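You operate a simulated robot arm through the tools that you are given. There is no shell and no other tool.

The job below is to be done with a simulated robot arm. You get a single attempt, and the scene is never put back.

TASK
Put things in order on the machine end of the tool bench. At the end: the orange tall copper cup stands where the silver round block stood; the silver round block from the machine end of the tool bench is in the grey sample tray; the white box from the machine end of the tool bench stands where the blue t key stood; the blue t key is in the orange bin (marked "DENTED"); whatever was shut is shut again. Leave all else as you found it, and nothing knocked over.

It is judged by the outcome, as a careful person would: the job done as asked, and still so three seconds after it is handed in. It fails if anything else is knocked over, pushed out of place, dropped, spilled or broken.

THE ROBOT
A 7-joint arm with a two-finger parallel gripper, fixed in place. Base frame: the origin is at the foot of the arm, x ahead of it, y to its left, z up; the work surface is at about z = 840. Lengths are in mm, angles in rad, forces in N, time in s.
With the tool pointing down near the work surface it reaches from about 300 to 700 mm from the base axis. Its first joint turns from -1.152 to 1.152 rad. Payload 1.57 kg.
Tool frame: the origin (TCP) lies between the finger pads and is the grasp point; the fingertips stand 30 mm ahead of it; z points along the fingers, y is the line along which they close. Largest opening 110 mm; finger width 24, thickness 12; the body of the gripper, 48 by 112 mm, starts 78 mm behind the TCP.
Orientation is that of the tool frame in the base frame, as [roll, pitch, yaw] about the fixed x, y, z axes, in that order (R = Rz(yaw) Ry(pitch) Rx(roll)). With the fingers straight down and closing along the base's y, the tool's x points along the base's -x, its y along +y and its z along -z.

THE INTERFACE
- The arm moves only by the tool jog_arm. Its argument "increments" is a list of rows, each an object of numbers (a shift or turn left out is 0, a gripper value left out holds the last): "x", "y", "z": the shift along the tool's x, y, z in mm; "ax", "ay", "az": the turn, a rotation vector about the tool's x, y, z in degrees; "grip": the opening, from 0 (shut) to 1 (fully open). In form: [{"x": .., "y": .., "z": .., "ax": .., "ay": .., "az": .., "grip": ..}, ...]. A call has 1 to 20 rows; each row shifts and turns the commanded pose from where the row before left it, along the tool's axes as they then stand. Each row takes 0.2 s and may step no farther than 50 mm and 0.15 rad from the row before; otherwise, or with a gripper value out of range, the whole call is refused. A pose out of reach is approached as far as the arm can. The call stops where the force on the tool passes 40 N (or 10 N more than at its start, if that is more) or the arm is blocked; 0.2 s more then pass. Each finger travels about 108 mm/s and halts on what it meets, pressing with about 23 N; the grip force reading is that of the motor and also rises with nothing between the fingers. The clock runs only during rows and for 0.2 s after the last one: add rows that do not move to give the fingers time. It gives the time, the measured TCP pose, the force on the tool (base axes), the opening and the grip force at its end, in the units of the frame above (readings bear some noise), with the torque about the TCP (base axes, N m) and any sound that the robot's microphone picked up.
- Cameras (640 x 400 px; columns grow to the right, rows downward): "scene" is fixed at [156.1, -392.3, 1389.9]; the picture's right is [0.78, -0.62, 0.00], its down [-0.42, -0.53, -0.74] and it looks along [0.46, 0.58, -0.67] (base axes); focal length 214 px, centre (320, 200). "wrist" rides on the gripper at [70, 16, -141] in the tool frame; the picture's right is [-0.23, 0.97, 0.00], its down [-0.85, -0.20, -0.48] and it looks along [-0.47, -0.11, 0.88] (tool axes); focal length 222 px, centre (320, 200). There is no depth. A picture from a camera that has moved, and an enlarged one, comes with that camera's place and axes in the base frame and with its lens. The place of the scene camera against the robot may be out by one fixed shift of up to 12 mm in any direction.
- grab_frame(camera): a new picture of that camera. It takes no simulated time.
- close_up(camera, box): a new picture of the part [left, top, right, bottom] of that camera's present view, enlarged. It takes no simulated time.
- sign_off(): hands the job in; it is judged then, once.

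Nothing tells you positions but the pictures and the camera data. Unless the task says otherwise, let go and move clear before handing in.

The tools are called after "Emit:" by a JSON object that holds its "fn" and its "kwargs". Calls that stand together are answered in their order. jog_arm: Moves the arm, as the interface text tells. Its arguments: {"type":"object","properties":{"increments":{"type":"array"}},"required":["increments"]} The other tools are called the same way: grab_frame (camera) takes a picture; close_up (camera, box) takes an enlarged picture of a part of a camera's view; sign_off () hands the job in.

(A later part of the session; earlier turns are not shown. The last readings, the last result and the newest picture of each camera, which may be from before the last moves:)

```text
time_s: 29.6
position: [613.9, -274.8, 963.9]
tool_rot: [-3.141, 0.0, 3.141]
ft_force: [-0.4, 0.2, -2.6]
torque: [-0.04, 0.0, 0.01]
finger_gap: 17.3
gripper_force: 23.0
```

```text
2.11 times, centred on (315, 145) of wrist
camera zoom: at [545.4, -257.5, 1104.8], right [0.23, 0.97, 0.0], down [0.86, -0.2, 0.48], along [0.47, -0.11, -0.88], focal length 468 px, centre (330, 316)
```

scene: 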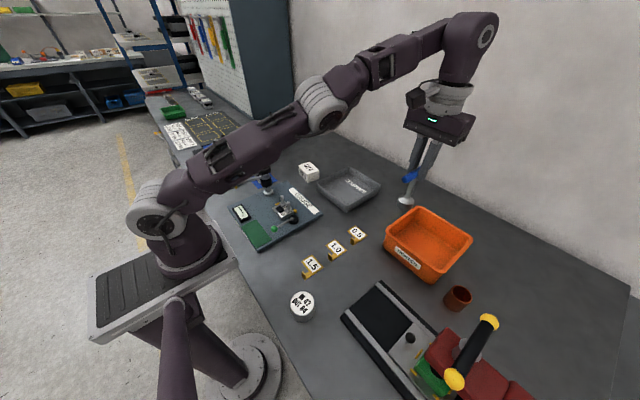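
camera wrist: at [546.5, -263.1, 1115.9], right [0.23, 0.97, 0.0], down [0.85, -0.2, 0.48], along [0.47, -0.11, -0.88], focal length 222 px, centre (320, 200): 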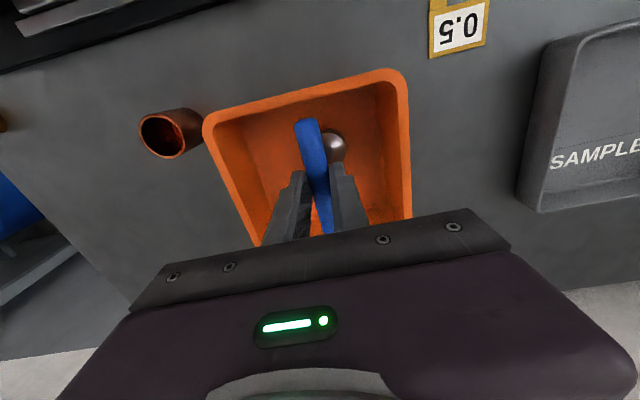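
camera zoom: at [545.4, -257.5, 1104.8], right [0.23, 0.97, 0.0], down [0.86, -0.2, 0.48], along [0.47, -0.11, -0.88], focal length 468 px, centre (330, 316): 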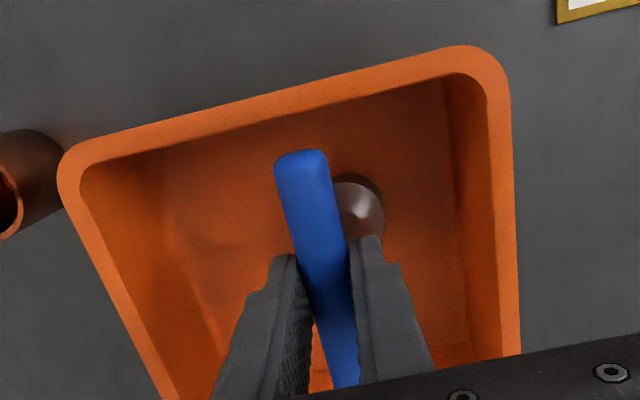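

The key hangs with its base about 14 mm toward +y (a ~9° tilt in the grip). I'll tilt the gripper 8.4° to bring the key upright, then lower until it just touches.

Emit:
{"fn": "jog_arm", "kwargs": {"increments": [{"ax": 4.2}, {"ax": 4.2}, {}]}}

Emit:
{"fn": "close_up", "kwargs": {"camera": "scene", "box": [380, 180, 480, 280]}}

Emit:
{"fn": "close_up", "kwargs": {"camera": "wrist", "box": [200, 50, 430, 240]}}

```text
time_s: 30.4
position: [615.4, -273.5, 962.2]
tool_rot: [-2.995, -0.001, 3.139]
ft_force: [-0.1, -1.0, -2.7]
torque: [0.04, 0.01, -0.01]
finger_gap: 17.5
gripper_force: 22.5
```

```text
4.00 times, centred on (430, 230) of scene
camera zoom: at [156.2, -392.3, 1389.9], right [0.78, -0.62, 0.0], down [-0.42, -0.53, -0.74], along [0.46, 0.58, -0.67], focal length 858 px, centre (-120, 80)
```

zoom: 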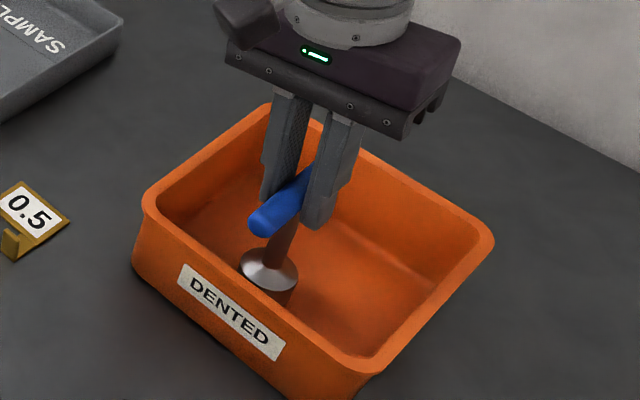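

```text
2.11 times, centred on (315, 145) of wrist
camera zoom: at [545.9, -236.7, 1100.0], right [0.23, 0.96, -0.14], down [0.85, -0.13, 0.5], along [0.47, -0.24, -0.85], focal length 468 px, centre (330, 316)
```

zoom: 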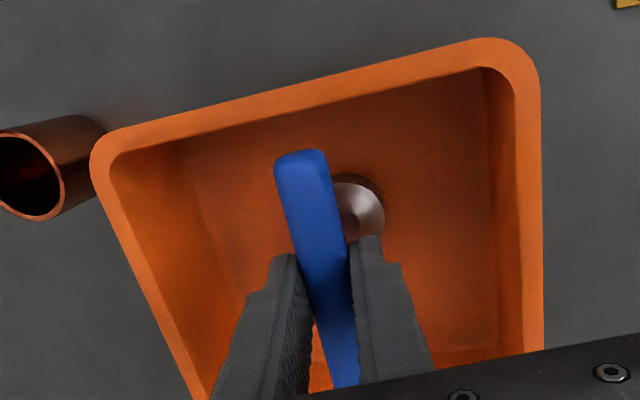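

The key now hangs upright. Lowering in 2 mm steps until touch.

Emit:
{"fn": "jog_arm", "kwargs": {"increments": [{"z": 2}, {}]}}

Emit:
{"fn": "jog_arm", "kwargs": {"increments": [{"z": 1.5}, {}]}}

```text
time_s: 31.0
position: [616.1, -273.7, 961.7]
tool_rot: [-2.993, -0.002, 3.139]
ft_force: [-1.7, 0.3, 5.1]
torque: [0.1, 0.22, 0.0]
finger_gap: 17.3
gripper_force: 22.9
```

```text
time_s: 31.6
position: [614.2, -275.0, 961.4]
tool_rot: [-2.991, 0.005, 3.141]
ft_force: [-0.3, -3.1, 19.5]
torque: [-0.09, 0.28, 0.05]
finger_gap: 17.3
gripper_force: 22.9
```

Firm contact. Easing off slightly, then opening moderately.

Emit:
{"fn": "jog_arm", "kwargs": {"increments": [{"z": -1}, {"grip": 0.22}, {"grip": 0.3}, {"grip": 0.38}, {"grip": 0.45}, {}]}}

Emit:
{"fn": "close_up", "kwargs": {"camera": "scene", "box": [380, 180, 480, 280]}}

Emit:
{"fn": "close_up", "kwargs": {"camera": "wrist", "box": [200, 50, 430, 240]}}

```text
time_s: 33.0
position: [614.6, -273.9, 959.5]
tool_rot: [-2.995, 0.0, -3.14]
ft_force: [-1.0, 0.9, 1.2]
torque: [0.0, 0.0, 0.03]
finger_gap: 49.6
gripper_force: 0.1
```

```text
4.00 times, centred on (430, 230) of scene
camera zoom: at [156.1, -392.3, 1389.9], right [0.78, -0.62, 0.0], down [-0.42, -0.53, -0.74], along [0.46, 0.58, -0.67], focal length 858 px, centre (-120, 80)
```

zoom: 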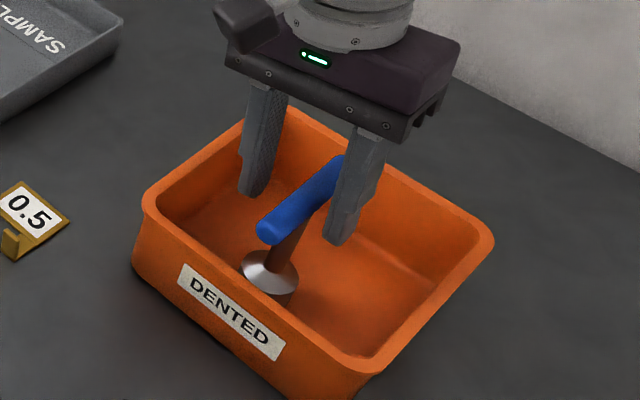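

```text
2.11 times, centred on (315, 145) of wrist
camera zoom: at [545.6, -237.4, 1098.1], right [0.23, 0.96, -0.14], down [0.85, -0.13, 0.5], along [0.47, -0.24, -0.85], focal length 468 px, centre (330, 316)
```

zoom: 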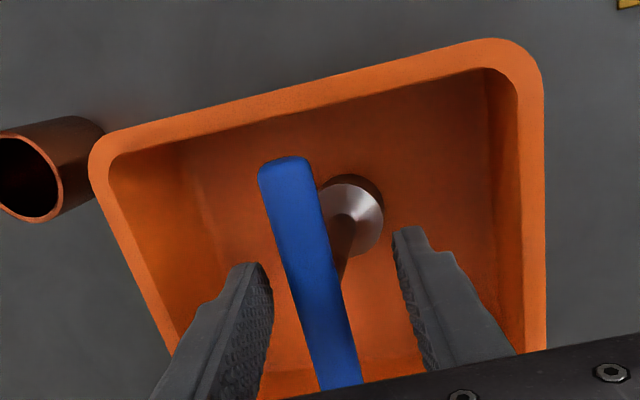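

The key stands upright in the bin, released. Retracting straight along the tool axis, then inward and level.

Emit:
{"fn": "jog_arm", "kwargs": {"increments": [{"z": -15}, {"z": -20}, {"z": -20}, {"x": 15, "z": -20}, {"x": 25, "z": -20}, {"x": 20, "y": 10, "z": -20}, {}]}}

Emit:
{"fn": "jog_arm", "kwargs": {"increments": [{"ax": -4.2}, {"ax": -4.2}, {}]}}

Emit:
{"fn": "grab_frame", "kwargs": {"camera": "wrist"}}

Emit:
{"fn": "close_up", "kwargs": {"camera": "scene", "box": [380, 180, 480, 280]}}

```text
time_s: 34.6
position: [553.6, -247.7, 1074.6]
tool_rot: [-2.994, 0.001, 3.14]
ft_force: [0.9, 0.5, 0.2]
torque: [-0.03, 0.0, 0.01]
finger_gap: 49.7
gripper_force: 0.0
```

```text
time_s: 35.4
position: [555.1, -248.1, 1073.4]
tool_rot: [-3.14, 0.0, 3.141]
ft_force: [0.0, 0.4, 0.5]
torque: [0.0, 0.02, -0.05]
finger_gap: 49.6
gripper_force: 0.0
```

```text
taken
camera wrist: at [485.4, -232.2, 1215.0], right [0.23, 0.97, 0.0], down [0.85, -0.2, 0.48], along [0.47, -0.11, -0.88], focal length 222 px, centre (320, 200)
```

wrist: 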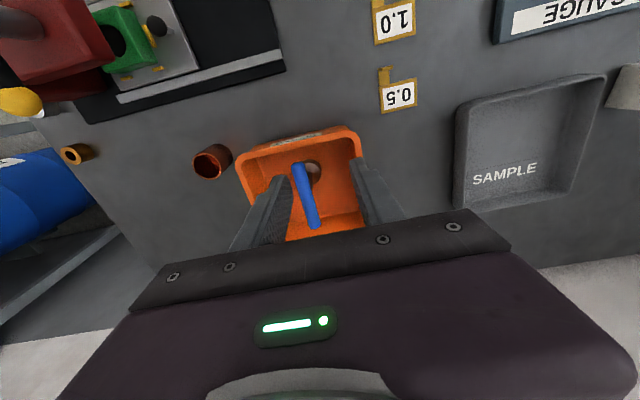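

```text
4.00 times, centred on (430, 230) of scene
camera zoom: at [156.1, -392.3, 1389.9], right [0.78, -0.62, 0.0], down [-0.42, -0.53, -0.74], along [0.46, 0.58, -0.67], focal length 858 px, centre (-120, 80)
```

zoom: 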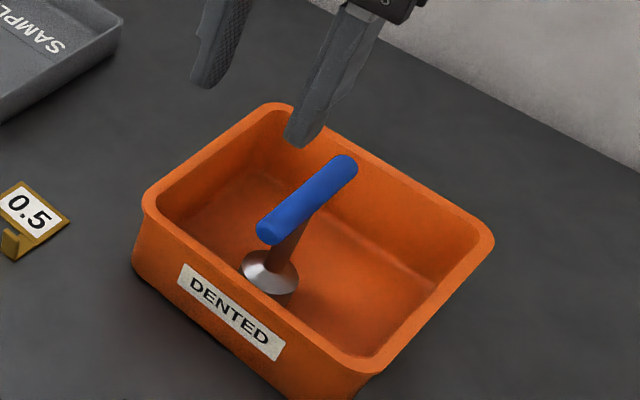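

Key delivered. Now the white box: moving over to it at height for a close look.

Emit:
{"fn": "jog_arm", "kwargs": {"increments": [{"x": 5, "y": 42, "z": -4}, {"x": 5, "y": 42, "z": -4}, {"x": 5, "y": 42, "z": -4}, {"x": 5, "y": 42, "z": -4}, {"x": 5, "y": 42, "z": -4}, {"x": 5, "y": 42, "z": -4}, {"x": 5, "y": 42, "z": -4}, {"x": 5, "y": 42, "z": -4}, {"x": 5, "y": 42, "z": -4}, {"x": 5, "y": 42, "z": -4}, {}]}}

Emit:
{"fn": "grab_frame", "kwargs": {"camera": "wrist"}}

Emit:
{"fn": "close_up", "kwargs": {"camera": "wrist", "box": [280, 60, 480, 200]}}

```text
time_s: 37.8
position: [503.4, 171.4, 1112.4]
tool_rot: [-3.141, -0.001, 3.14]
ft_force: [0.7, -0.4, -0.1]
torque: [0.01, 0.0, -0.06]
finger_gap: 49.4
gripper_force: 0.1
```

```text
taken
camera wrist: at [433.0, 190.1, 1253.3], right [0.23, 0.97, 0.0], down [0.85, -0.2, 0.48], along [0.47, -0.11, -0.88], focal length 222 px, centre (320, 200)
```

wrist: 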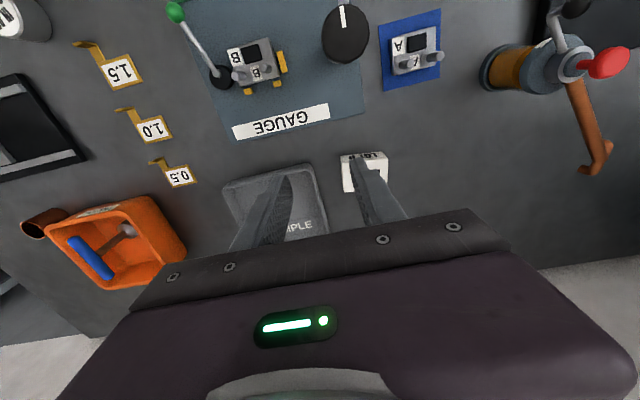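

```text
2.86 times, centred on (380, 130) of wrist
camera zoom: at [433.0, 190.1, 1253.3], right [0.23, 0.97, 0.0], down [0.85, -0.2, 0.48], along [0.47, -0.11, -0.88], focal length 635 px, centre (149, 400)
```

zoom: 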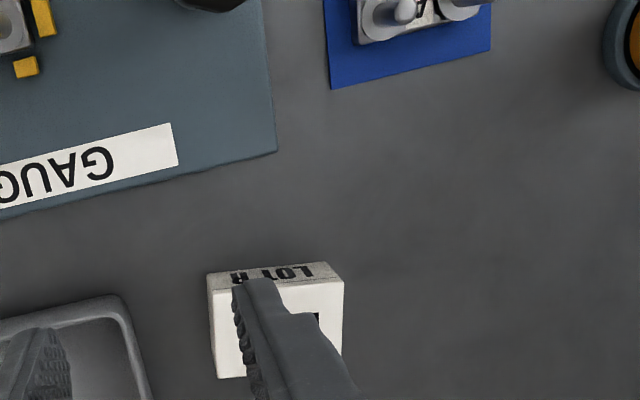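

The box looks about 55 × 78 × 43 mm, centred near (601, 233), turned about −5°. I'll open the gripper, come above it and re-measure.

Emit:
{"fn": "jog_arm", "kwargs": {"increments": [{"x": -24.5, "y": 15.5, "z": 28, "grip": 1}, {"x": -24.5, "y": 15.5, "z": 28}, {"x": -24.5, "y": 15.5, "z": 28}, {"x": -24.5, "y": 15.5, "z": 28}, {"az": 5}, {}]}}

Emit:
{"fn": "grab_frame", "kwargs": {"camera": "wrist"}}

Emit:
{"fn": "close_up", "kwargs": {"camera": "wrist", "box": [220, 80, 440, 240]}}

Emit:
{"fn": "close_up", "kwargs": {"camera": "scene", "box": [270, 110, 400, 220]}}

```text
time_s: 39.2
position: [602.1, 234.2, 1001.2]
tool_rot: [-3.142, 0.001, 3.052]
ft_force: [-0.4, 0.0, -0.3]
torque: [0.0, -0.02, -0.02]
finger_gap: 109.9
gripper_force: 0.1
```

```text
taken
camera wrist: at [534.2, 257.0, 1142.4], right [0.31, 0.95, 0.0], down [0.83, -0.27, 0.48], along [0.45, -0.15, -0.88], focal length 222 px, centre (320, 200)
```

wrist: 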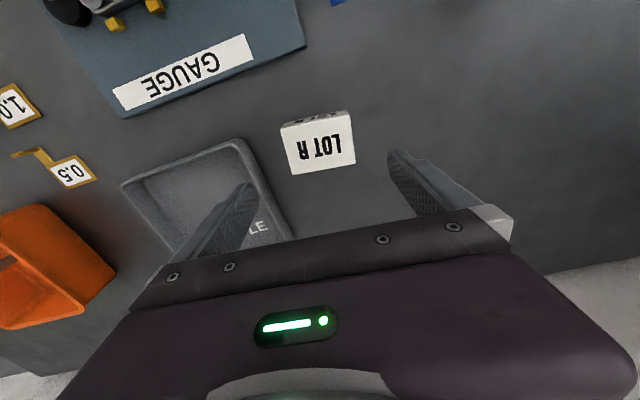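

```text
2.50 times, centred on (330, 160) of wrist
camera zoom: at [534.2, 257.0, 1142.4], right [0.31, 0.95, 0.0], down [0.83, -0.27, 0.48], along [0.45, -0.15, -0.88], focal length 555 px, centre (295, 300)
```

zoom: 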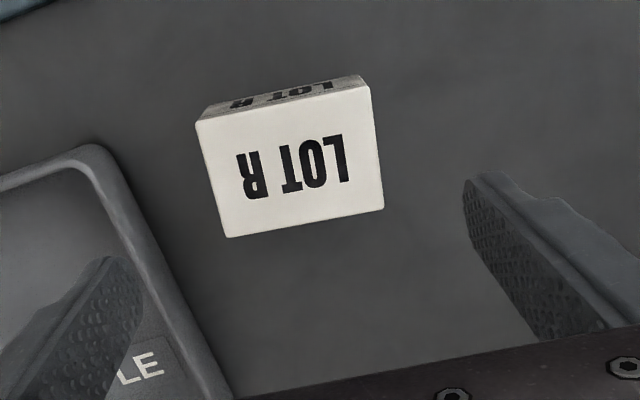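

```text
3.64 times, centred on (335, 165) of scene
camera zoom: at [156.1, -392.3, 1389.9], right [0.78, -0.62, 0.0], down [-0.42, -0.53, -0.74], along [0.46, 0.58, -0.67], focal length 780 px, centre (266, 327)
```

zoom: 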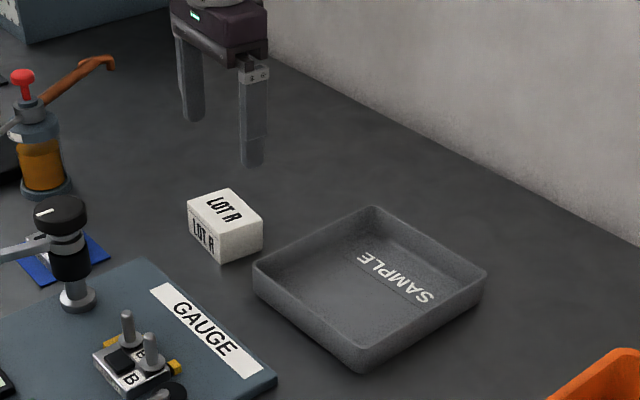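

Box measured: centre (601, 234), 55 × 78 × 44 mm, turned −7°. The gripper is over it; I'll add 2° and descend to z≈876 to straddle it along its long side.

Emit:
{"fn": "jog_arm", "kwargs": {"increments": [{"az": 2, "x": 1, "z": 20}, {"z": 30}, {"z": 30}, {"z": 25}, {}]}}

Emit:
{"fn": "grab_frame", "kwargs": {"camera": "wrist"}}

Emit:
{"fn": "close_up", "kwargs": {"camera": "scene", "box": [270, 110, 400, 220]}}

```text
time_s: 40.4
position: [601.4, 236.9, 896.8]
tool_rot: [3.141, 0.0, 3.018]
ft_force: [-0.3, 0.1, 0.0]
torque: [0.04, -0.02, -0.04]
finger_gap: 110.2
gripper_force: 0.1
```

```text
taken
camera wrist: at [534.1, 260.8, 1037.7], right [0.34, 0.94, 0.0], down [0.82, -0.3, 0.48], along [0.45, -0.16, -0.88], focal length 222 px, centre (320, 200)
```

wrist: 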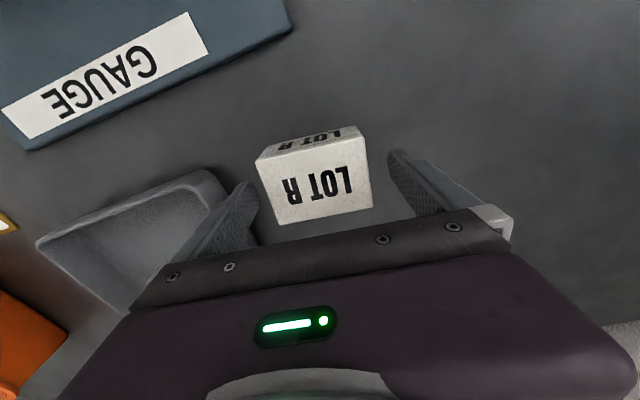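

```text
3.64 times, centred on (335, 165) of scene
camera zoom: at [156.1, -392.3, 1389.9], right [0.78, -0.62, 0.0], down [-0.42, -0.53, -0.74], along [0.46, 0.58, -0.67], focal length 780 px, centre (266, 327)
```

zoom: 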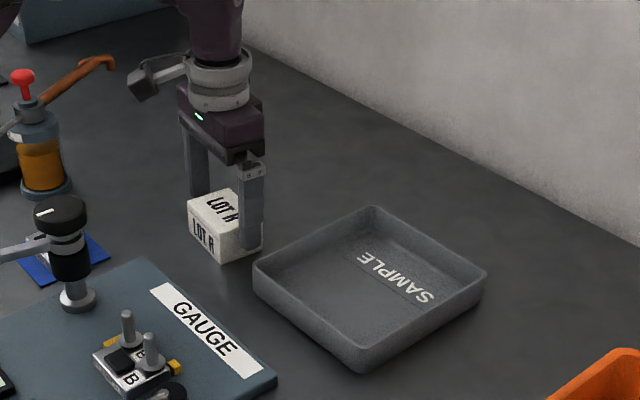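

Aligned. Descending the last 20 mm and closing.

Emit:
{"fn": "jog_arm", "kwargs": {"increments": [{"z": 12}, {"z": 8}, {}, {"grip": 0.8}, {"grip": 0.6}, {"grip": 0.6}, {"grip": 0.55}, {}]}}

```text
time_s: 42.2
position: [603.3, 234.6, 876.8]
tool_rot: [3.14, 0.001, 3.02]
ft_force: [0.0, -0.6, 0.2]
torque: [0.01, 0.01, 0.03]
finger_gap: 79.7
gripper_force: 22.9
```

Gripped at 79.7 mm. Lifting gently.

Emit:
{"fn": "jog_arm", "kwargs": {"increments": [{"z": -5}, {"z": -10}, {"z": -15}, {"z": -20}, {}]}}

Emit:
{"fn": "grab_frame", "kwargs": {"camera": "wrist"}}

Emit:
{"fn": "close_up", "kwargs": {"camera": "scene", "box": [270, 110, 400, 220]}}

```text
time_s: 43.4
position: [600.6, 233.2, 927.1]
tool_rot: [3.141, 0.0, 3.019]
ft_force: [0.3, 1.0, -1.9]
torque: [0.05, 0.01, 0.01]
finger_gap: 79.8
gripper_force: 23.4
```

```text
taken
camera wrist: at [534.5, 257.5, 1067.5], right [0.34, 0.94, 0.0], down [0.82, -0.3, 0.48], along [0.45, -0.16, -0.88], focal length 222 px, centre (320, 200)
```

wrist: 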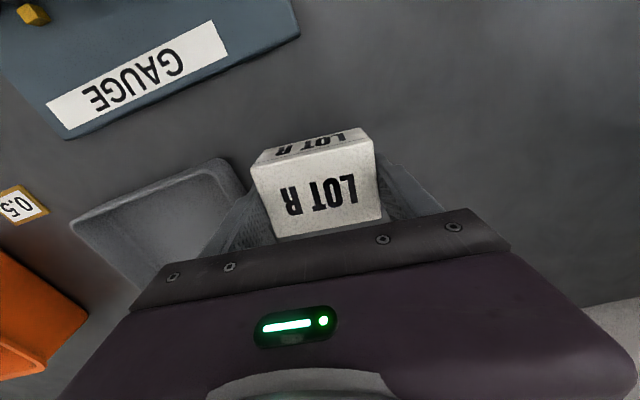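

```text
3.64 times, centred on (335, 165) of scene
camera zoom: at [156.2, -392.2, 1389.9], right [0.78, -0.62, 0.0], down [-0.42, -0.53, -0.74], along [0.46, 0.58, -0.67], focal length 780 px, centre (266, 327)
```

zoom: 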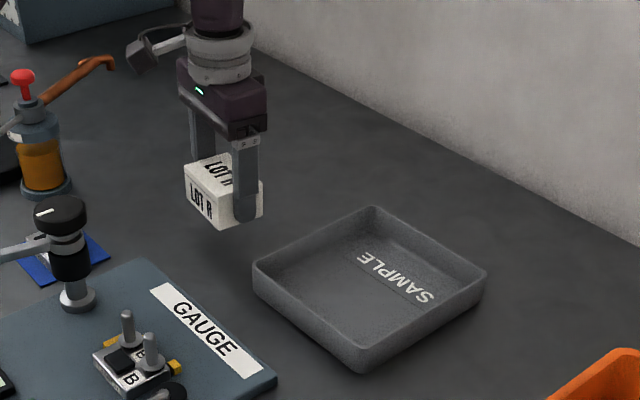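

Box is held squarely. Raising and carrying it inward, straightening the 7° turn on the way, to above the KEY holder.

Emit:
{"fn": "jog_arm", "kwargs": {"increments": [{"x": 10, "z": -25}, {"x": 20, "z": -35}, {"x": 25, "z": -40}, {"x": 25, "z": -40}, {"az": -7}, {"x": 18, "y": 15}, {"x": 30, "y": 25}, {"x": 32, "y": 27}, {"x": 32, "y": 27}, {"x": 32, "y": 27}, {"x": 22, "y": 18}, {"x": 12, "y": 10}, {}, {}]}}

Emit:
{"fn": "grab_frame", "kwargs": {"camera": "wrist"}}

Emit:
{"fn": "close_up", "kwargs": {"camera": "scene", "box": [190, 60, 310, 200]}}

```text
time_s: 46.4
position: [346.2, 396.7, 1067.2]
tool_rot: [3.141, 0.0, 3.141]
ft_force: [0.5, -0.2, -0.7]
torque: [-0.02, -0.02, -0.03]
finger_gap: 80.1
gripper_force: 23.5
```

```text
taken
camera wrist: at [276.5, 410.7, 1209.0], right [0.23, 0.97, 0.0], down [0.85, -0.2, 0.48], along [0.47, -0.11, -0.88], focal length 222 px, centre (320, 200)
```

wrist: 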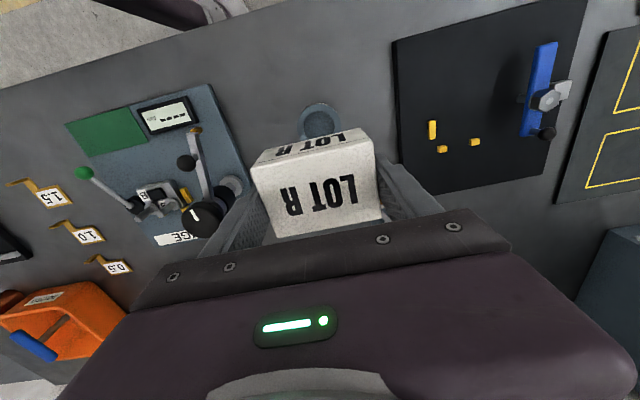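

```text
2.86 times, centred on (250, 130) of scene
camera zoom: at [156.2, -392.2, 1389.9], right [0.78, -0.62, 0.0], down [-0.42, -0.53, -0.74], along [0.46, 0.58, -0.67], focal length 613 px, centre (520, 400)
```

zoom: 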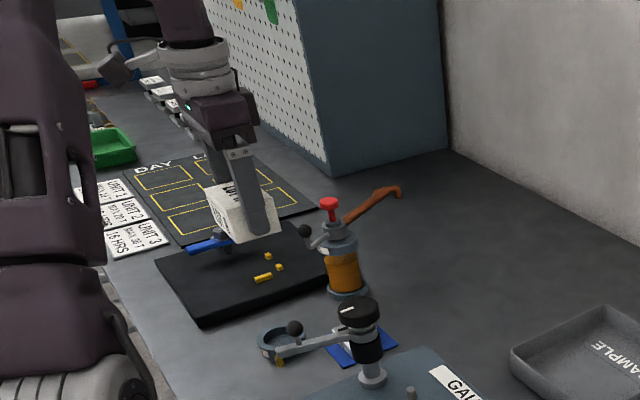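

Nearly above the ring. I'll take another pose reading, then centre precisely over (342.5, 394) and descend part-way.

Emit:
{"fn": "jog_arm", "kwargs": {"increments": [{"x": 3, "y": -2}, {}, {}]}}

Emit:
{"fn": "jog_arm", "kwargs": {"increments": [{"z": 30}, {"z": 40}, {"z": 40}, {"z": 30}, {}]}}

Emit:
{"fn": "grab_frame", "kwargs": {"camera": "wrist"}}

Emit:
{"fn": "close_up", "kwargs": {"camera": "scene", "box": [200, 110, 300, 200]}}

```text
time_s: 47.2
position: [343.2, 391.5, 1065.6]
tool_rot: [3.14, 0.0, -3.14]
ft_force: [-0.6, 0.3, -2.2]
torque: [0.04, -0.03, -0.01]
finger_gap: 79.7
gripper_force: 23.0
```

```text
time_s: 48.4
position: [344.6, 391.8, 925.5]
tool_rot: [3.141, -0.001, 3.138]
ft_force: [0.4, 1.0, -2.0]
torque: [0.02, -0.02, -0.01]
finger_gap: 79.7
gripper_force: 22.3
```

```text
taken
camera wrist: at [274.7, 407.2, 1067.5], right [0.23, 0.97, 0.0], down [0.85, -0.2, 0.48], along [0.47, -0.11, -0.88], focal length 222 px, centre (320, 200)
```

wrist: 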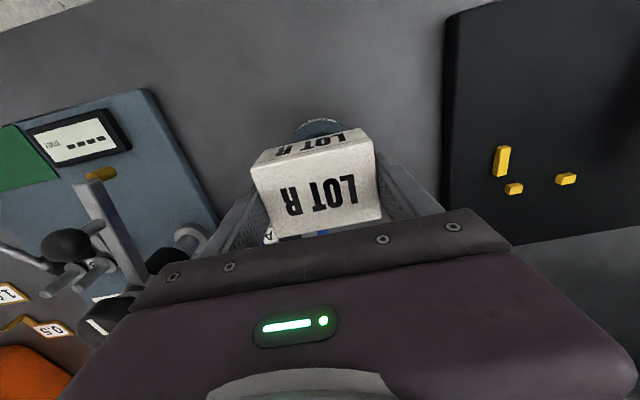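

```text
4.44 times, centred on (250, 155) of scene
camera zoom: at [156.2, -392.2, 1389.9], right [0.78, -0.62, 0.0], down [-0.42, -0.53, -0.74], along [0.46, 0.58, -0.67], focal length 953 px, centre (631, 400)
```

zoom: 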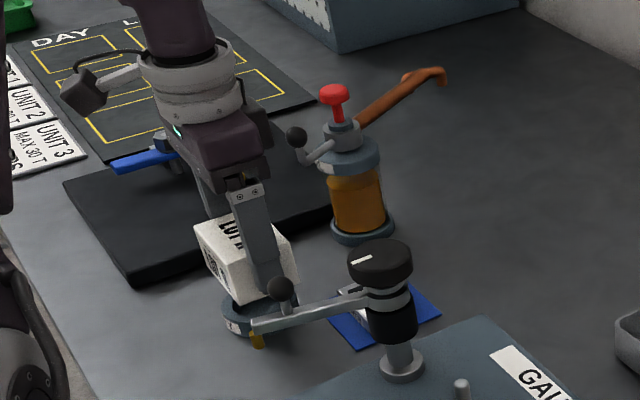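

Emit:
{"fn": "close_up", "kwargs": {"camera": "wrist", "box": [240, 100, 400, 240]}}

Emit:
{"fn": "close_up", "kwargs": {"camera": "scene", "box": [220, 145, 270, 190]}}

```text
2.86 times, centred on (320, 170) of wrist
camera zoom: at [274.7, 407.2, 1067.5], right [0.23, 0.97, 0.0], down [0.85, -0.2, 0.48], along [0.47, -0.11, -0.88], focal length 635 px, centre (320, 286)
```

zoom: 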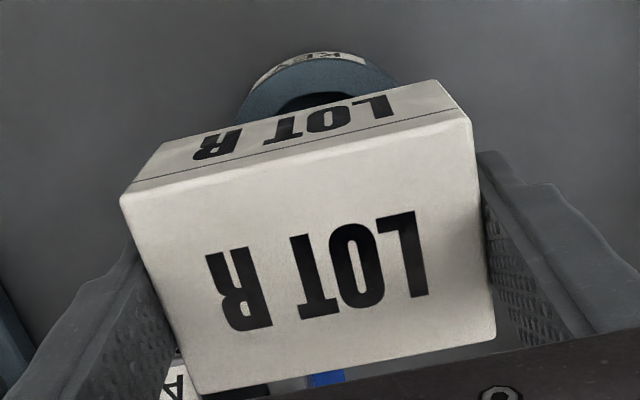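

```text
8.89 times, centred on (245, 168) of scene
camera zoom: at [156.2, -392.2, 1389.9], right [0.78, -0.62, 0.0], down [-0.42, -0.53, -0.74], along [0.46, 0.58, -0.67], focal length 1906 px, centre (987, 489)
```

zoom: 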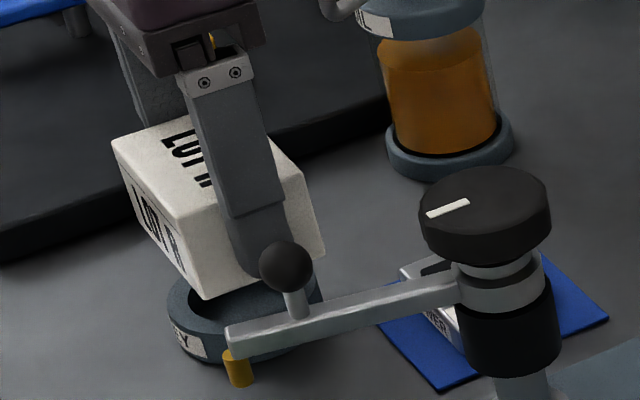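

Ring centre fits at (343, 394.3) and the box centre is at about (342, 390.4). Shifting by (+1, +4) and lowering step by step until contact.

Emit:
{"fn": "jog_arm", "kwargs": {"increments": [{"x": -1, "y": 4}, {"z": 10}, {"z": 10}, {"z": 5}, {}]}}

Emit:
{"fn": "jog_arm", "kwargs": {"increments": [{"z": 4}, {}]}}

Emit:
{"fn": "jog_arm", "kwargs": {"increments": [{"z": 3}, {}]}}

```text
time_s: 49.6
position: [343.6, 396.3, 900.2]
tool_rot: [-3.141, 0.0, 3.141]
ft_force: [-0.1, 0.2, -2.8]
torque: [-0.02, 0.0, 0.0]
finger_gap: 80.0
gripper_force: 23.2
```

```text
time_s: 50.2
position: [342.9, 396.7, 897.2]
tool_rot: [-3.139, 0.0, -3.14]
ft_force: [0.7, 0.1, -1.8]
torque: [-0.02, -0.01, -0.03]
finger_gap: 79.5
gripper_force: 23.3
```

```text
time_s: 50.8
position: [341.6, 396.6, 894.9]
tool_rot: [3.14, 0.002, 3.14]
ft_force: [-5.3, -3.9, 23.8]
torque: [-0.34, 0.01, -0.03]
finger_gap: 80.0
gripper_force: 23.1
```

Contact at z≈895 (ring top about 857). Easing 1 mm and checking seating.

Emit:
{"fn": "jog_arm", "kwargs": {"increments": [{"z": -1}, {}]}}

Emit:
{"fn": "close_up", "kwargs": {"camera": "scene", "box": [210, 135, 280, 195]}}

Emit:
{"fn": "close_up", "kwargs": {"camera": "wrist", "box": [240, 100, 400, 240]}}

```text
time_s: 51.4
position: [344.3, 396.9, 894.9]
tool_rot: [-3.141, 0.0, 3.141]
ft_force: [-1.2, 2.2, 4.0]
torque: [0.27, -0.05, 0.1]
finger_gap: 79.9
gripper_force: 22.8
```

```text
6.67 times, centred on (245, 165) of scene
camera zoom: at [156.0, -392.3, 1389.9], right [0.78, -0.62, 0.0], down [-0.42, -0.53, -0.74], along [0.46, 0.58, -0.67], focal length 1430 px, centre (820, 433)
```

zoom: 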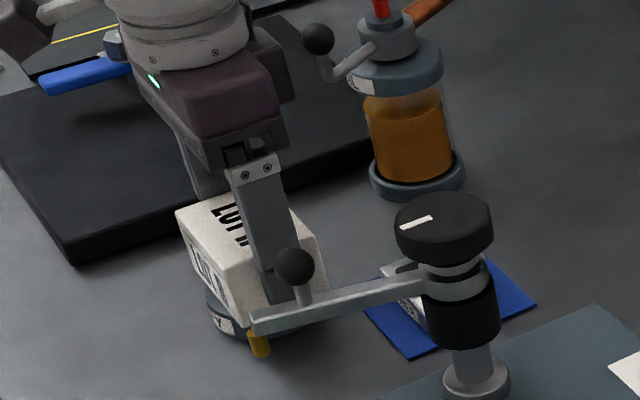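

```text
2.86 times, centred on (320, 170) of wrist
camera zoom: at [274.4, 412.1, 1036.2], right [0.23, 0.97, 0.0], down [0.85, -0.2, 0.48], along [0.47, -0.11, -0.88], focal length 635 px, centre (320, 286)
```

zoom: 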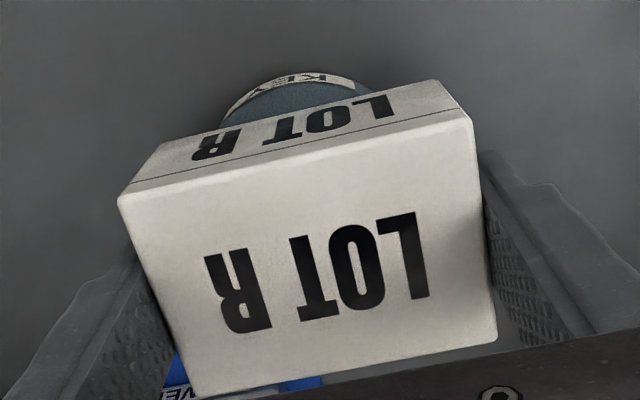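

Relative to the ring, the box is about 5 mm too far in +y and 2 mm in +x. I'll lift a few mm, correct, and set it down again.

Emit:
{"fn": "jog_arm", "kwargs": {"increments": [{"z": -4}, {"x": 2, "y": -5}, {}, {"z": 3}, {}]}}

Emit:
{"fn": "close_up", "kwargs": {"camera": "wrist", "box": [240, 100, 400, 240]}}

```text
time_s: 52.6
position: [341.0, 390.0, 895.0]
tool_rot: [-3.141, 0.002, -3.141]
ft_force: [0.3, -0.9, -1.4]
torque: [-0.01, -0.04, 0.01]
finger_gap: 79.7
gripper_force: 22.5
```

```text
2.86 times, centred on (320, 170) of wrist
camera zoom: at [272.2, 406.0, 1036.2], right [0.23, 0.97, 0.0], down [0.85, -0.2, 0.48], along [0.47, -0.11, -0.88], focal length 635 px, centre (320, 286)
```

zoom: 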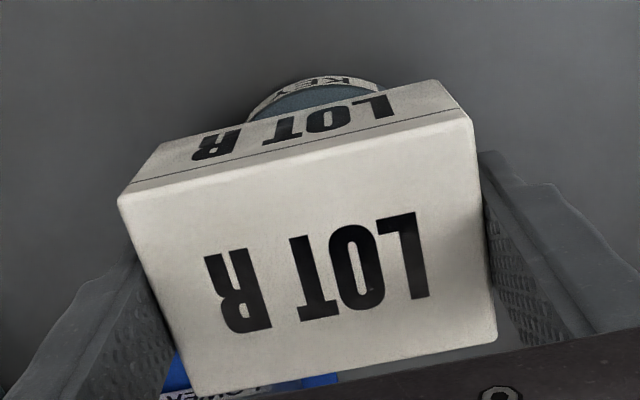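

Box is now centred on the ring. Lowering to contact and releasing.

Emit:
{"fn": "jog_arm", "kwargs": {"increments": [{"z": 1}, {}]}}

Emit:
{"fn": "jog_arm", "kwargs": {"increments": [{"z": 1}, {}]}}

```text
time_s: 53.2
position: [341.0, 388.2, 895.1]
tool_rot: [-3.141, 0.002, -3.14]
ft_force: [-1.7, -5.6, 20.7]
torque: [-0.15, 0.3, 0.03]
finger_gap: 80.0
gripper_force: 22.5
```

```text
time_s: 53.8
position: [342.3, 390.8, 891.9]
tool_rot: [3.139, 0.001, 3.139]
ft_force: [4.5, -5.8, 24.4]
torque: [-0.24, -0.07, 0.06]
finger_gap: 79.8
gripper_force: 23.0
```

Emit:
{"fn": "jog_arm", "kwargs": {"increments": [{"z": -1}, {"grip": 0.76}, {"grip": 0.82}, {"grip": 0.9}, {"grip": 1}, {}]}}

Emit:
{"fn": "close_up", "kwargs": {"camera": "wrist", "box": [220, 90, 420, 240]}}

Emit:
{"fn": "close_up", "kwargs": {"camera": "scene", "box": [210, 135, 280, 195]}}

```text
time_s: 55.2
position: [340.8, 391.5, 894.8]
tool_rot: [-3.141, -0.001, 3.14]
ft_force: [-0.4, 0.5, 0.5]
torque: [0.02, 0.03, 0.03]
finger_gap: 110.1
gripper_force: 0.0
```

```text
2.67 times, centred on (320, 165) of wrist
camera zoom: at [271.6, 406.8, 1035.5], right [0.23, 0.97, 0.0], down [0.85, -0.2, 0.48], along [0.47, -0.11, -0.88], focal length 592 px, centre (320, 293)
```

zoom: 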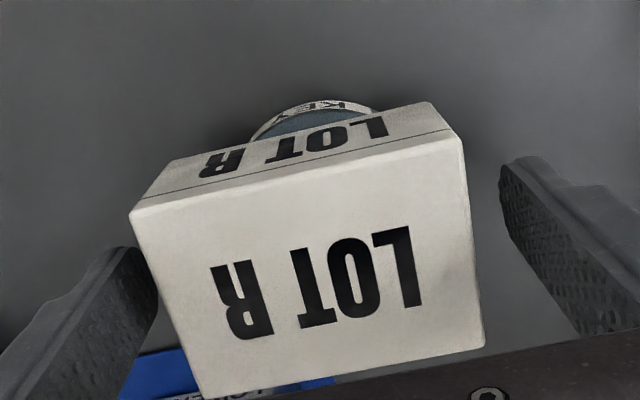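

```text
6.67 times, centred on (245, 165) of scene
camera zoom: at [156.1, -392.3, 1389.9], right [0.78, -0.62, 0.0], down [-0.42, -0.53, -0.74], along [0.46, 0.58, -0.67], focal length 1430 px, centre (820, 433)
```

zoom: 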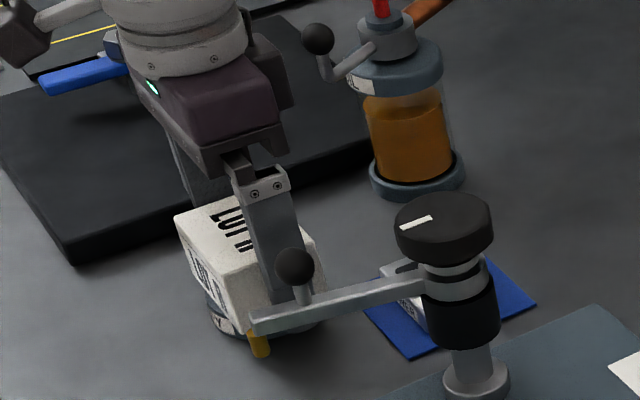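

Box stands on the holder. Retracting straight up.

Emit:
{"fn": "jog_arm", "kwargs": {"increments": [{"z": -15}, {"z": -30}, {"z": -45}, {"z": -45}, {"z": -45}, {}]}}

Emit:
{"fn": "grab_frame", "kwargs": {"camera": "wrist"}}

Emit:
{"fn": "close_up", "kwargs": {"camera": "scene", "box": [210, 120, 290, 195]}}

```text
time_s: 56.6
position: [341.4, 391.4, 1074.7]
tool_rot: [-3.142, 0.001, 3.139]
ft_force: [-0.3, -0.3, -0.3]
torque: [0.02, 0.01, -0.01]
finger_gap: 109.6
gripper_force: 0.0
```

```text
taken
camera wrist: at [272.5, 407.7, 1216.1], right [0.23, 0.97, 0.0], down [0.85, -0.2, 0.48], along [0.47, -0.11, -0.88], focal length 222 px, centre (320, 200)
```

wrist: 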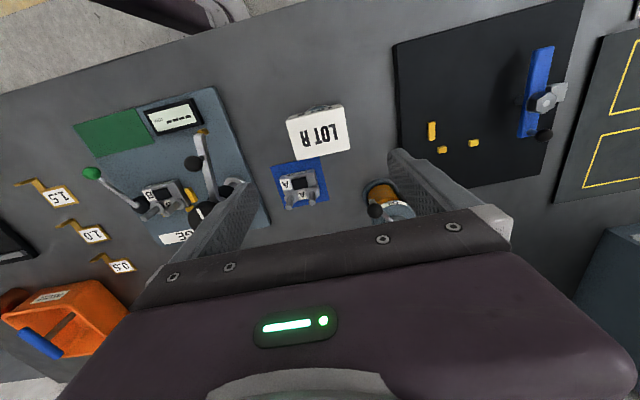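

```text
5.33 times, centred on (250, 158) of scene
camera zoom: at [156.1, -392.3, 1389.9], right [0.78, -0.62, 0.0], down [-0.42, -0.53, -0.74], along [0.46, 0.58, -0.67], focal length 1144 px, centre (693, 427)
```

zoom: 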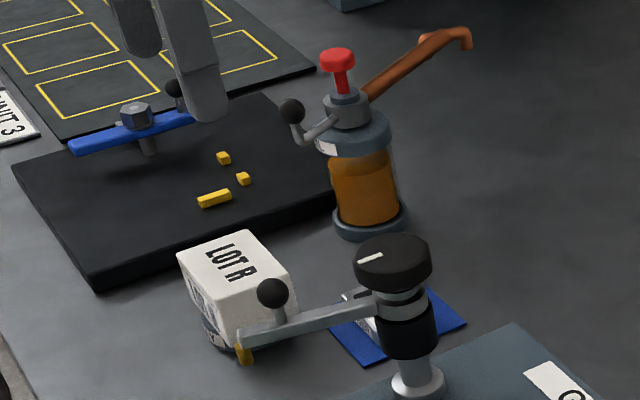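

Box stands stably on the KEY holder with everything around it untouched. Next, the silver round block: swinging over to the right side at height.

Emit:
{"fn": "jog_arm", "kwargs": {"increments": [{"x": -18, "y": -40}, {"x": -18, "y": -40}, {"x": -18, "y": -40}, {"x": -18, "y": -40}, {"x": -18, "y": -40}, {"x": -18, "y": -40}, {"y": -45}, {"y": -45}, {"y": -45}, {"y": -45}, {"y": -45}, {"x": 35, "y": -30}, {"x": 35, "y": -30}, {"x": 35, "y": -30}, {"x": 20, "y": -20}, {}]}}

Emit:
{"fn": "grab_frame", "kwargs": {"camera": "wrist"}}

Emit:
{"fn": "grab_frame", "kwargs": {"camera": "scene"}}

```text
time_s: 60.0
position: [322.7, -183.6, 1075.0]
tool_rot: [-3.141, 0.0, 3.141]
ft_force: [-0.2, -1.1, -0.7]
torque: [0.0, -0.01, 0.0]
finger_gap: 109.9
gripper_force: 0.0
```

```text
taken
camera wrist: at [252.9, -168.2, 1216.9], right [0.23, 0.97, 0.0], down [0.85, -0.2, 0.48], along [0.47, -0.11, -0.88], focal length 222 px, centre (320, 200)
```

wrist: 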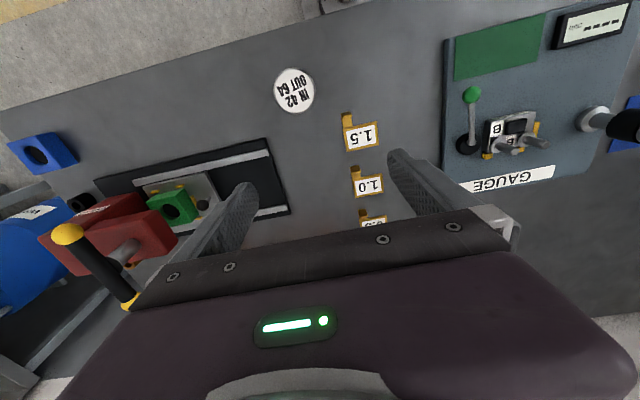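

```text
taken
```

scene: 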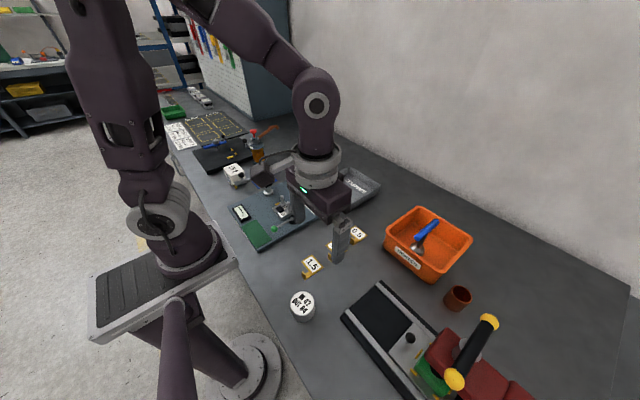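

Emit:
{"fn": "close_up", "kwargs": {"camera": "wrist", "box": [220, 40, 380, 160]}}

Emit:
{"fn": "close_up", "kwargs": {"camera": "scene", "box": [265, 270, 345, 340]}}

```text
3.33 times, centred on (300, 100) of wrist
camera zoom: at [252.9, -168.2, 1216.9], right [0.23, 0.97, 0.0], down [0.85, -0.2, 0.48], along [0.47, -0.11, -0.88], focal length 740 px, centre (387, 533)
```

zoom: 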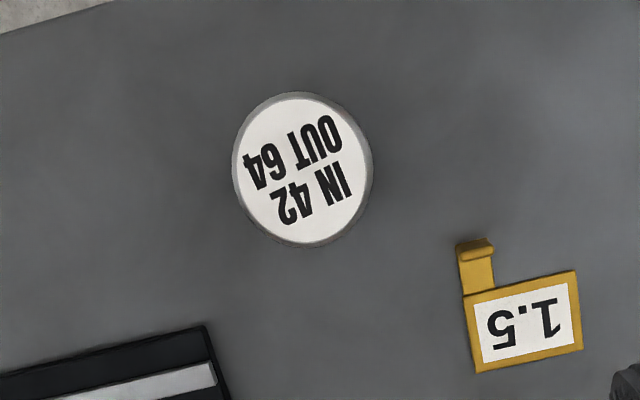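

```text
5.71 times, centred on (305, 305) of scene
camera zoom: at [156.1, -392.3, 1389.9], right [0.78, -0.62, 0.0], down [-0.42, -0.53, -0.74], along [0.46, 0.58, -0.67], focal length 1226 px, centre (406, -400)
```

zoom: 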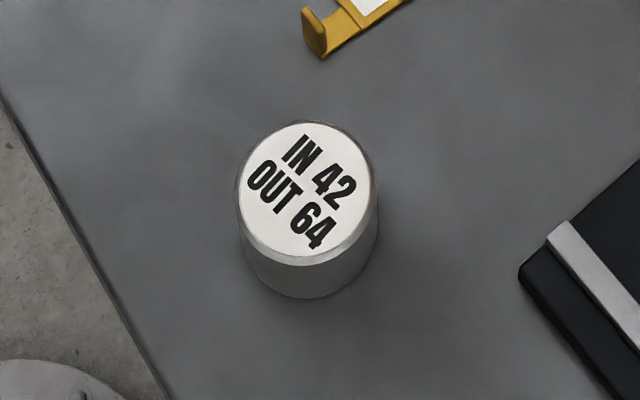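

Silver block: centre about (260, −205), ~56 mm diameter, top at z≈881. Moving above it and lowering part-way to re-check.

Emit:
{"fn": "jog_arm", "kwargs": {"increments": [{"x": 20, "y": -7, "z": 20}, {"x": 22, "y": -7, "z": 30}, {"x": 21, "y": -7, "z": 30}, {"z": 30}, {}]}}

Emit:
{"fn": "grab_frame", "kwargs": {"camera": "wrist"}}

Emit:
{"fn": "close_up", "kwargs": {"camera": "wrist", "box": [220, 80, 420, 220]}}

Emit:
{"fn": "close_up", "kwargs": {"camera": "scene", "box": [245, 230, 365, 340]}}

```text
time_s: 61.2
position: [260.4, -206.6, 963.4]
tool_rot: [-3.141, -0.002, 3.139]
ft_force: [-0.7, -0.1, 0.2]
torque: [0.02, -0.02, -0.02]
finger_gap: 110.1
gripper_force: 0.0
```

```text
taken
camera wrist: at [191.5, -190.2, 1105.2], right [0.23, 0.97, 0.0], down [0.85, -0.2, 0.48], along [0.47, -0.11, -0.88], focal length 222 px, centre (320, 200)
```

wrist: 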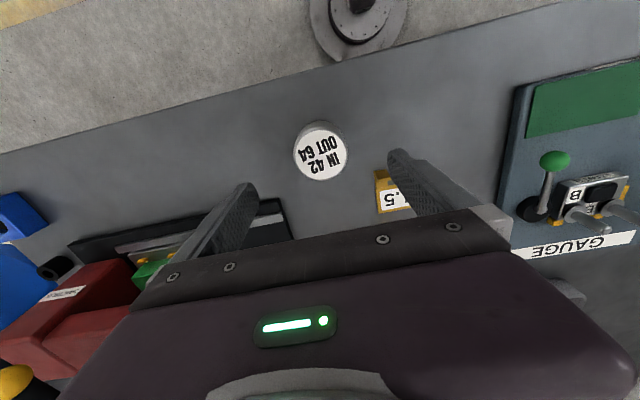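

```text
2.86 times, centred on (320, 150) of wrist
camera zoom: at [191.5, -190.2, 1105.2], right [0.23, 0.97, 0.0], down [0.85, -0.2, 0.48], along [0.47, -0.11, -0.88], focal length 635 px, centre (320, 343)
```

zoom: 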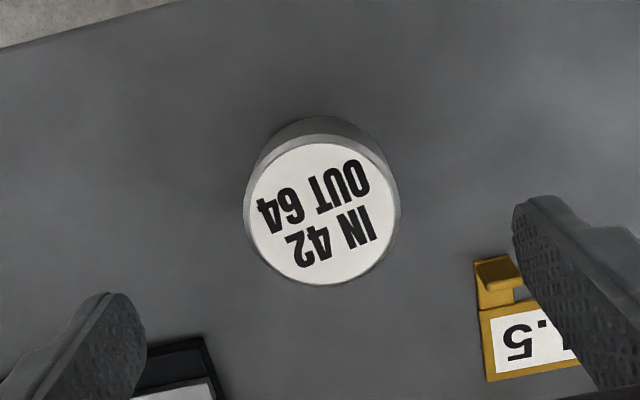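

```text
3.64 times, centred on (305, 285) of scene
camera zoom: at [156.1, -392.3, 1389.9], right [0.78, -0.62, 0.0], down [-0.42, -0.53, -0.74], along [0.46, 0.58, -0.67], focal length 780 px, centre (374, -109)
```

zoom: 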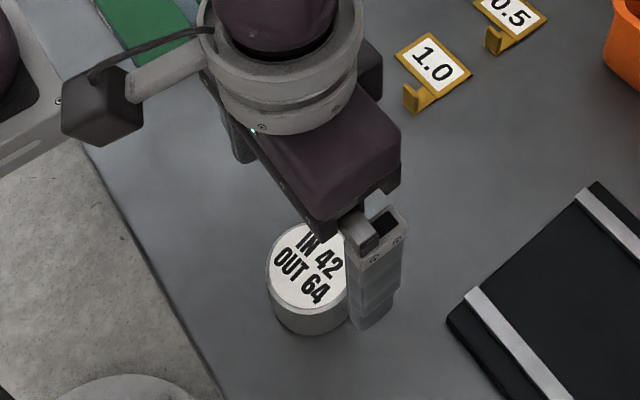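

Block centre confirmed at about (259, −205.5). Descending to z≈873 and closing.

Emit:
{"fn": "jog_arm", "kwargs": {"increments": [{"x": 1.5, "y": 1, "z": 30}, {"z": 30}, {"z": 20}, {"z": 10}, {}]}}

Emit:
{"fn": "close_up", "kwargs": {"camera": "wrist", "box": [220, 100, 440, 240]}}

```text
time_s: 62.4
position: [259.5, -205.5, 872.7]
tool_rot: [-3.141, 0.0, -3.141]
ft_force: [0.1, 0.2, 0.2]
torque: [0.0, -0.03, 0.01]
finger_gap: 109.7
gripper_force: 0.1
```

```text
2.86 times, centred on (330, 170) of wrist
camera zoom: at [190.3, -189.5, 1014.3], right [0.23, 0.97, 0.0], down [0.85, -0.2, 0.48], along [0.47, -0.11, -0.88], focal length 635 px, centre (291, 286)
```

zoom: 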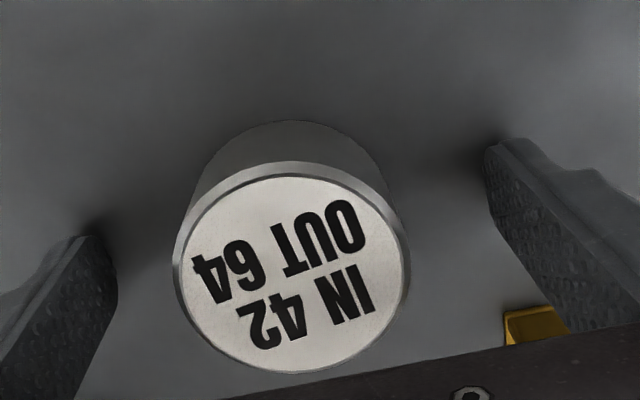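

Well centred. Closing on the block.

Emit:
{"fn": "jog_arm", "kwargs": {"increments": [{"grip": 0.8}, {"grip": 0.6}, {"grip": 0.4}, {"grip": 0.3}, {}, {}]}}

Emit:
{"fn": "jog_arm", "kwargs": {"increments": [{"z": -4}, {"z": -8}, {"z": -12}, {"z": -20}, {}]}}

Emit:
{"fn": "grab_frame", "kwargs": {"camera": "wrist"}}

Emit:
{"fn": "close_up", "kwargs": {"camera": "scene", "box": [245, 230, 365, 340]}}

```text
time_s: 63.8
position: [258.7, -205.5, 872.7]
tool_rot: [3.141, 0.0, -3.141]
ft_force: [0.5, 0.0, -0.5]
torque: [0.0, 0.0, 0.03]
finger_gap: 57.1
gripper_force: 22.9
```

```text
time_s: 65.0
position: [260.5, -205.1, 919.8]
tool_rot: [-3.142, 0.002, 3.14]
ft_force: [-0.5, -0.5, -2.5]
torque: [-0.01, 0.0, -0.02]
finger_gap: 57.1
gripper_force: 23.1
```

```text
taken
camera wrist: at [190.0, -189.5, 1060.5], right [0.23, 0.97, 0.0], down [0.85, -0.2, 0.48], along [0.47, -0.11, -0.88], focal length 222 px, centre (320, 200)
```

wrist: 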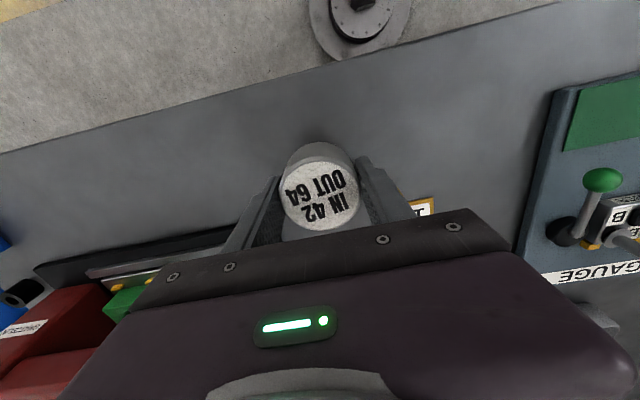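

```text
3.64 times, centred on (305, 285) of scene
camera zoom: at [156.1, -392.3, 1389.9], right [0.78, -0.62, 0.0], down [-0.42, -0.53, -0.74], along [0.46, 0.58, -0.67], focal length 780 px, centre (374, -109)
```

zoom: 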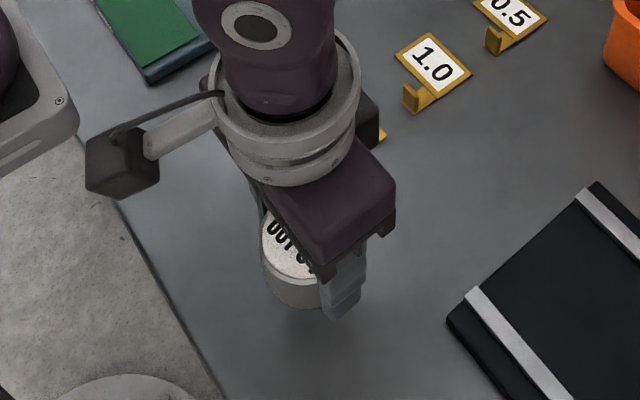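

Block held (57 mm, light). Raising and carrying it to above the sample tray.

Emit:
{"fn": "jog_arm", "kwargs": {"increments": [{"z": -30}, {"z": -30}, {"z": -20}, {"x": -15, "y": 10}, {"x": -28, "y": 19}, {"x": -37, "y": 25}, {"x": -37, "y": 25}, {"x": -37, "y": 25}, {"x": -37, "y": 25}, {"x": -37, "y": 25}, {"x": -37, "y": 25}, {"x": -37, "y": 25}, {"x": -35, "y": 23}, {"x": -26, "y": 17}, {"x": -12, "y": 8}, {"x": -5, "y": 3}, {}, {}]}}

Emit:
{"fn": "grab_frame", "kwargs": {"camera": "wrist"}}

Emit:
{"fn": "close_up", "kwargs": {"camera": "scene", "box": [280, 110, 420, 230]}}

```text
time_s: 68.8
position: [638.7, 50.3, 995.9]
tool_rot: [3.14, 0.001, 3.14]
ft_force: [-0.1, 0.3, -2.1]
torque: [0.01, -0.02, 0.0]
finger_gap: 57.3
gripper_force: 23.2
```

```text
taken
camera wrist: at [570.1, 67.0, 1139.1], right [0.23, 0.97, 0.0], down [0.85, -0.2, 0.48], along [0.47, -0.11, -0.88], focal length 222 px, centre (320, 200)
```

wrist: 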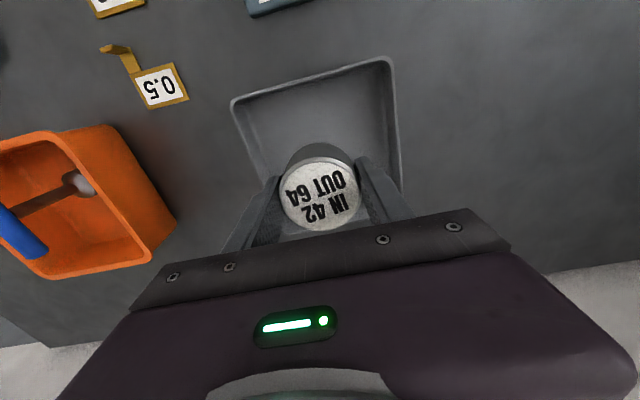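

```text
3.33 times, centred on (350, 170) of scene
camera zoom: at [156.2, -392.3, 1389.9], right [0.78, -0.62, 0.0], down [-0.42, -0.53, -0.74], along [0.46, 0.58, -0.67], focal length 715 px, centre (220, 300)
```

zoom: 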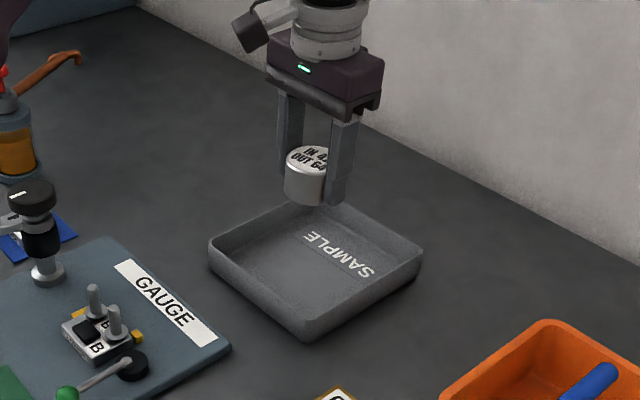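

Block is over the tray's middle. Lowering to near the floor, then in small steps.

Emit:
{"fn": "jog_arm", "kwargs": {"increments": [{"z": 25}, {"z": 35}, {"z": 30}, {"z": 14}, {}]}}

Emit:
{"fn": "jog_arm", "kwargs": {"increments": [{"z": 5}, {"z": 3}, {}]}}

Emit:
{"fn": "jog_arm", "kwargs": {"increments": [{"z": 2.5}, {}]}}

```text
time_s: 70.0
position: [641.2, 48.4, 895.6]
tool_rot: [3.141, 0.0, 3.14]
ft_force: [0.2, 0.8, -2.1]
torque: [-0.03, -0.02, 0.03]
finger_gap: 56.9
gripper_force: 22.4
```

```text
time_s: 70.8
position: [639.4, 48.3, 888.1]
tool_rot: [-3.141, -0.001, -3.141]
ft_force: [0.3, -0.7, -2.1]
torque: [-0.03, 0.02, 0.03]
finger_gap: 57.1
gripper_force: 23.6
```

```text
time_s: 71.4
position: [639.9, 50.0, 884.7]
tool_rot: [3.141, 0.001, 3.141]
ft_force: [0.5, -0.1, -2.1]
torque: [-0.01, 0.0, 0.03]
finger_gap: 57.0
gripper_force: 23.0
```

Emit:
{"fn": "jog_arm", "kwargs": {"increments": [{"z": 2.5}, {}]}}

Emit:
{"fn": "jog_arm", "kwargs": {"increments": [{"z": 2}, {}]}}

```text
time_s: 72.0
position: [638.2, 51.3, 881.4]
tool_rot: [3.14, 0.002, 3.141]
ft_force: [0.2, -0.2, -1.8]
torque: [0.01, 0.02, 0.02]
finger_gap: 57.4
gripper_force: 23.0
```

```text
time_s: 72.6
position: [639.2, 50.8, 878.8]
tool_rot: [-3.141, 0.001, -3.141]
ft_force: [-0.1, 0.0, -2.1]
torque: [0.0, -0.02, -0.02]
finger_gap: 56.9
gripper_force: 23.3
```

Still hanging free; continuing down in small steps.

Emit:
{"fn": "jog_arm", "kwargs": {"increments": [{"z": 1.5}, {}]}}

Emit:
{"fn": "jog_arm", "kwargs": {"increments": [{"z": 1.5}, {}]}}

```text
time_s: 73.2
position: [640.1, 51.2, 877.4]
tool_rot: [-3.141, 0.0, 3.141]
ft_force: [0.4, -0.5, -2.9]
torque: [-0.03, 0.0, -0.03]
finger_gap: 57.3
gripper_force: 22.9
```

```text
time_s: 73.8
position: [640.5, 51.8, 876.5]
tool_rot: [3.141, 0.001, 3.141]
ft_force: [-1.8, -0.5, 0.8]
torque: [-0.01, 0.04, 0.03]
finger_gap: 57.3
gripper_force: 22.9
```

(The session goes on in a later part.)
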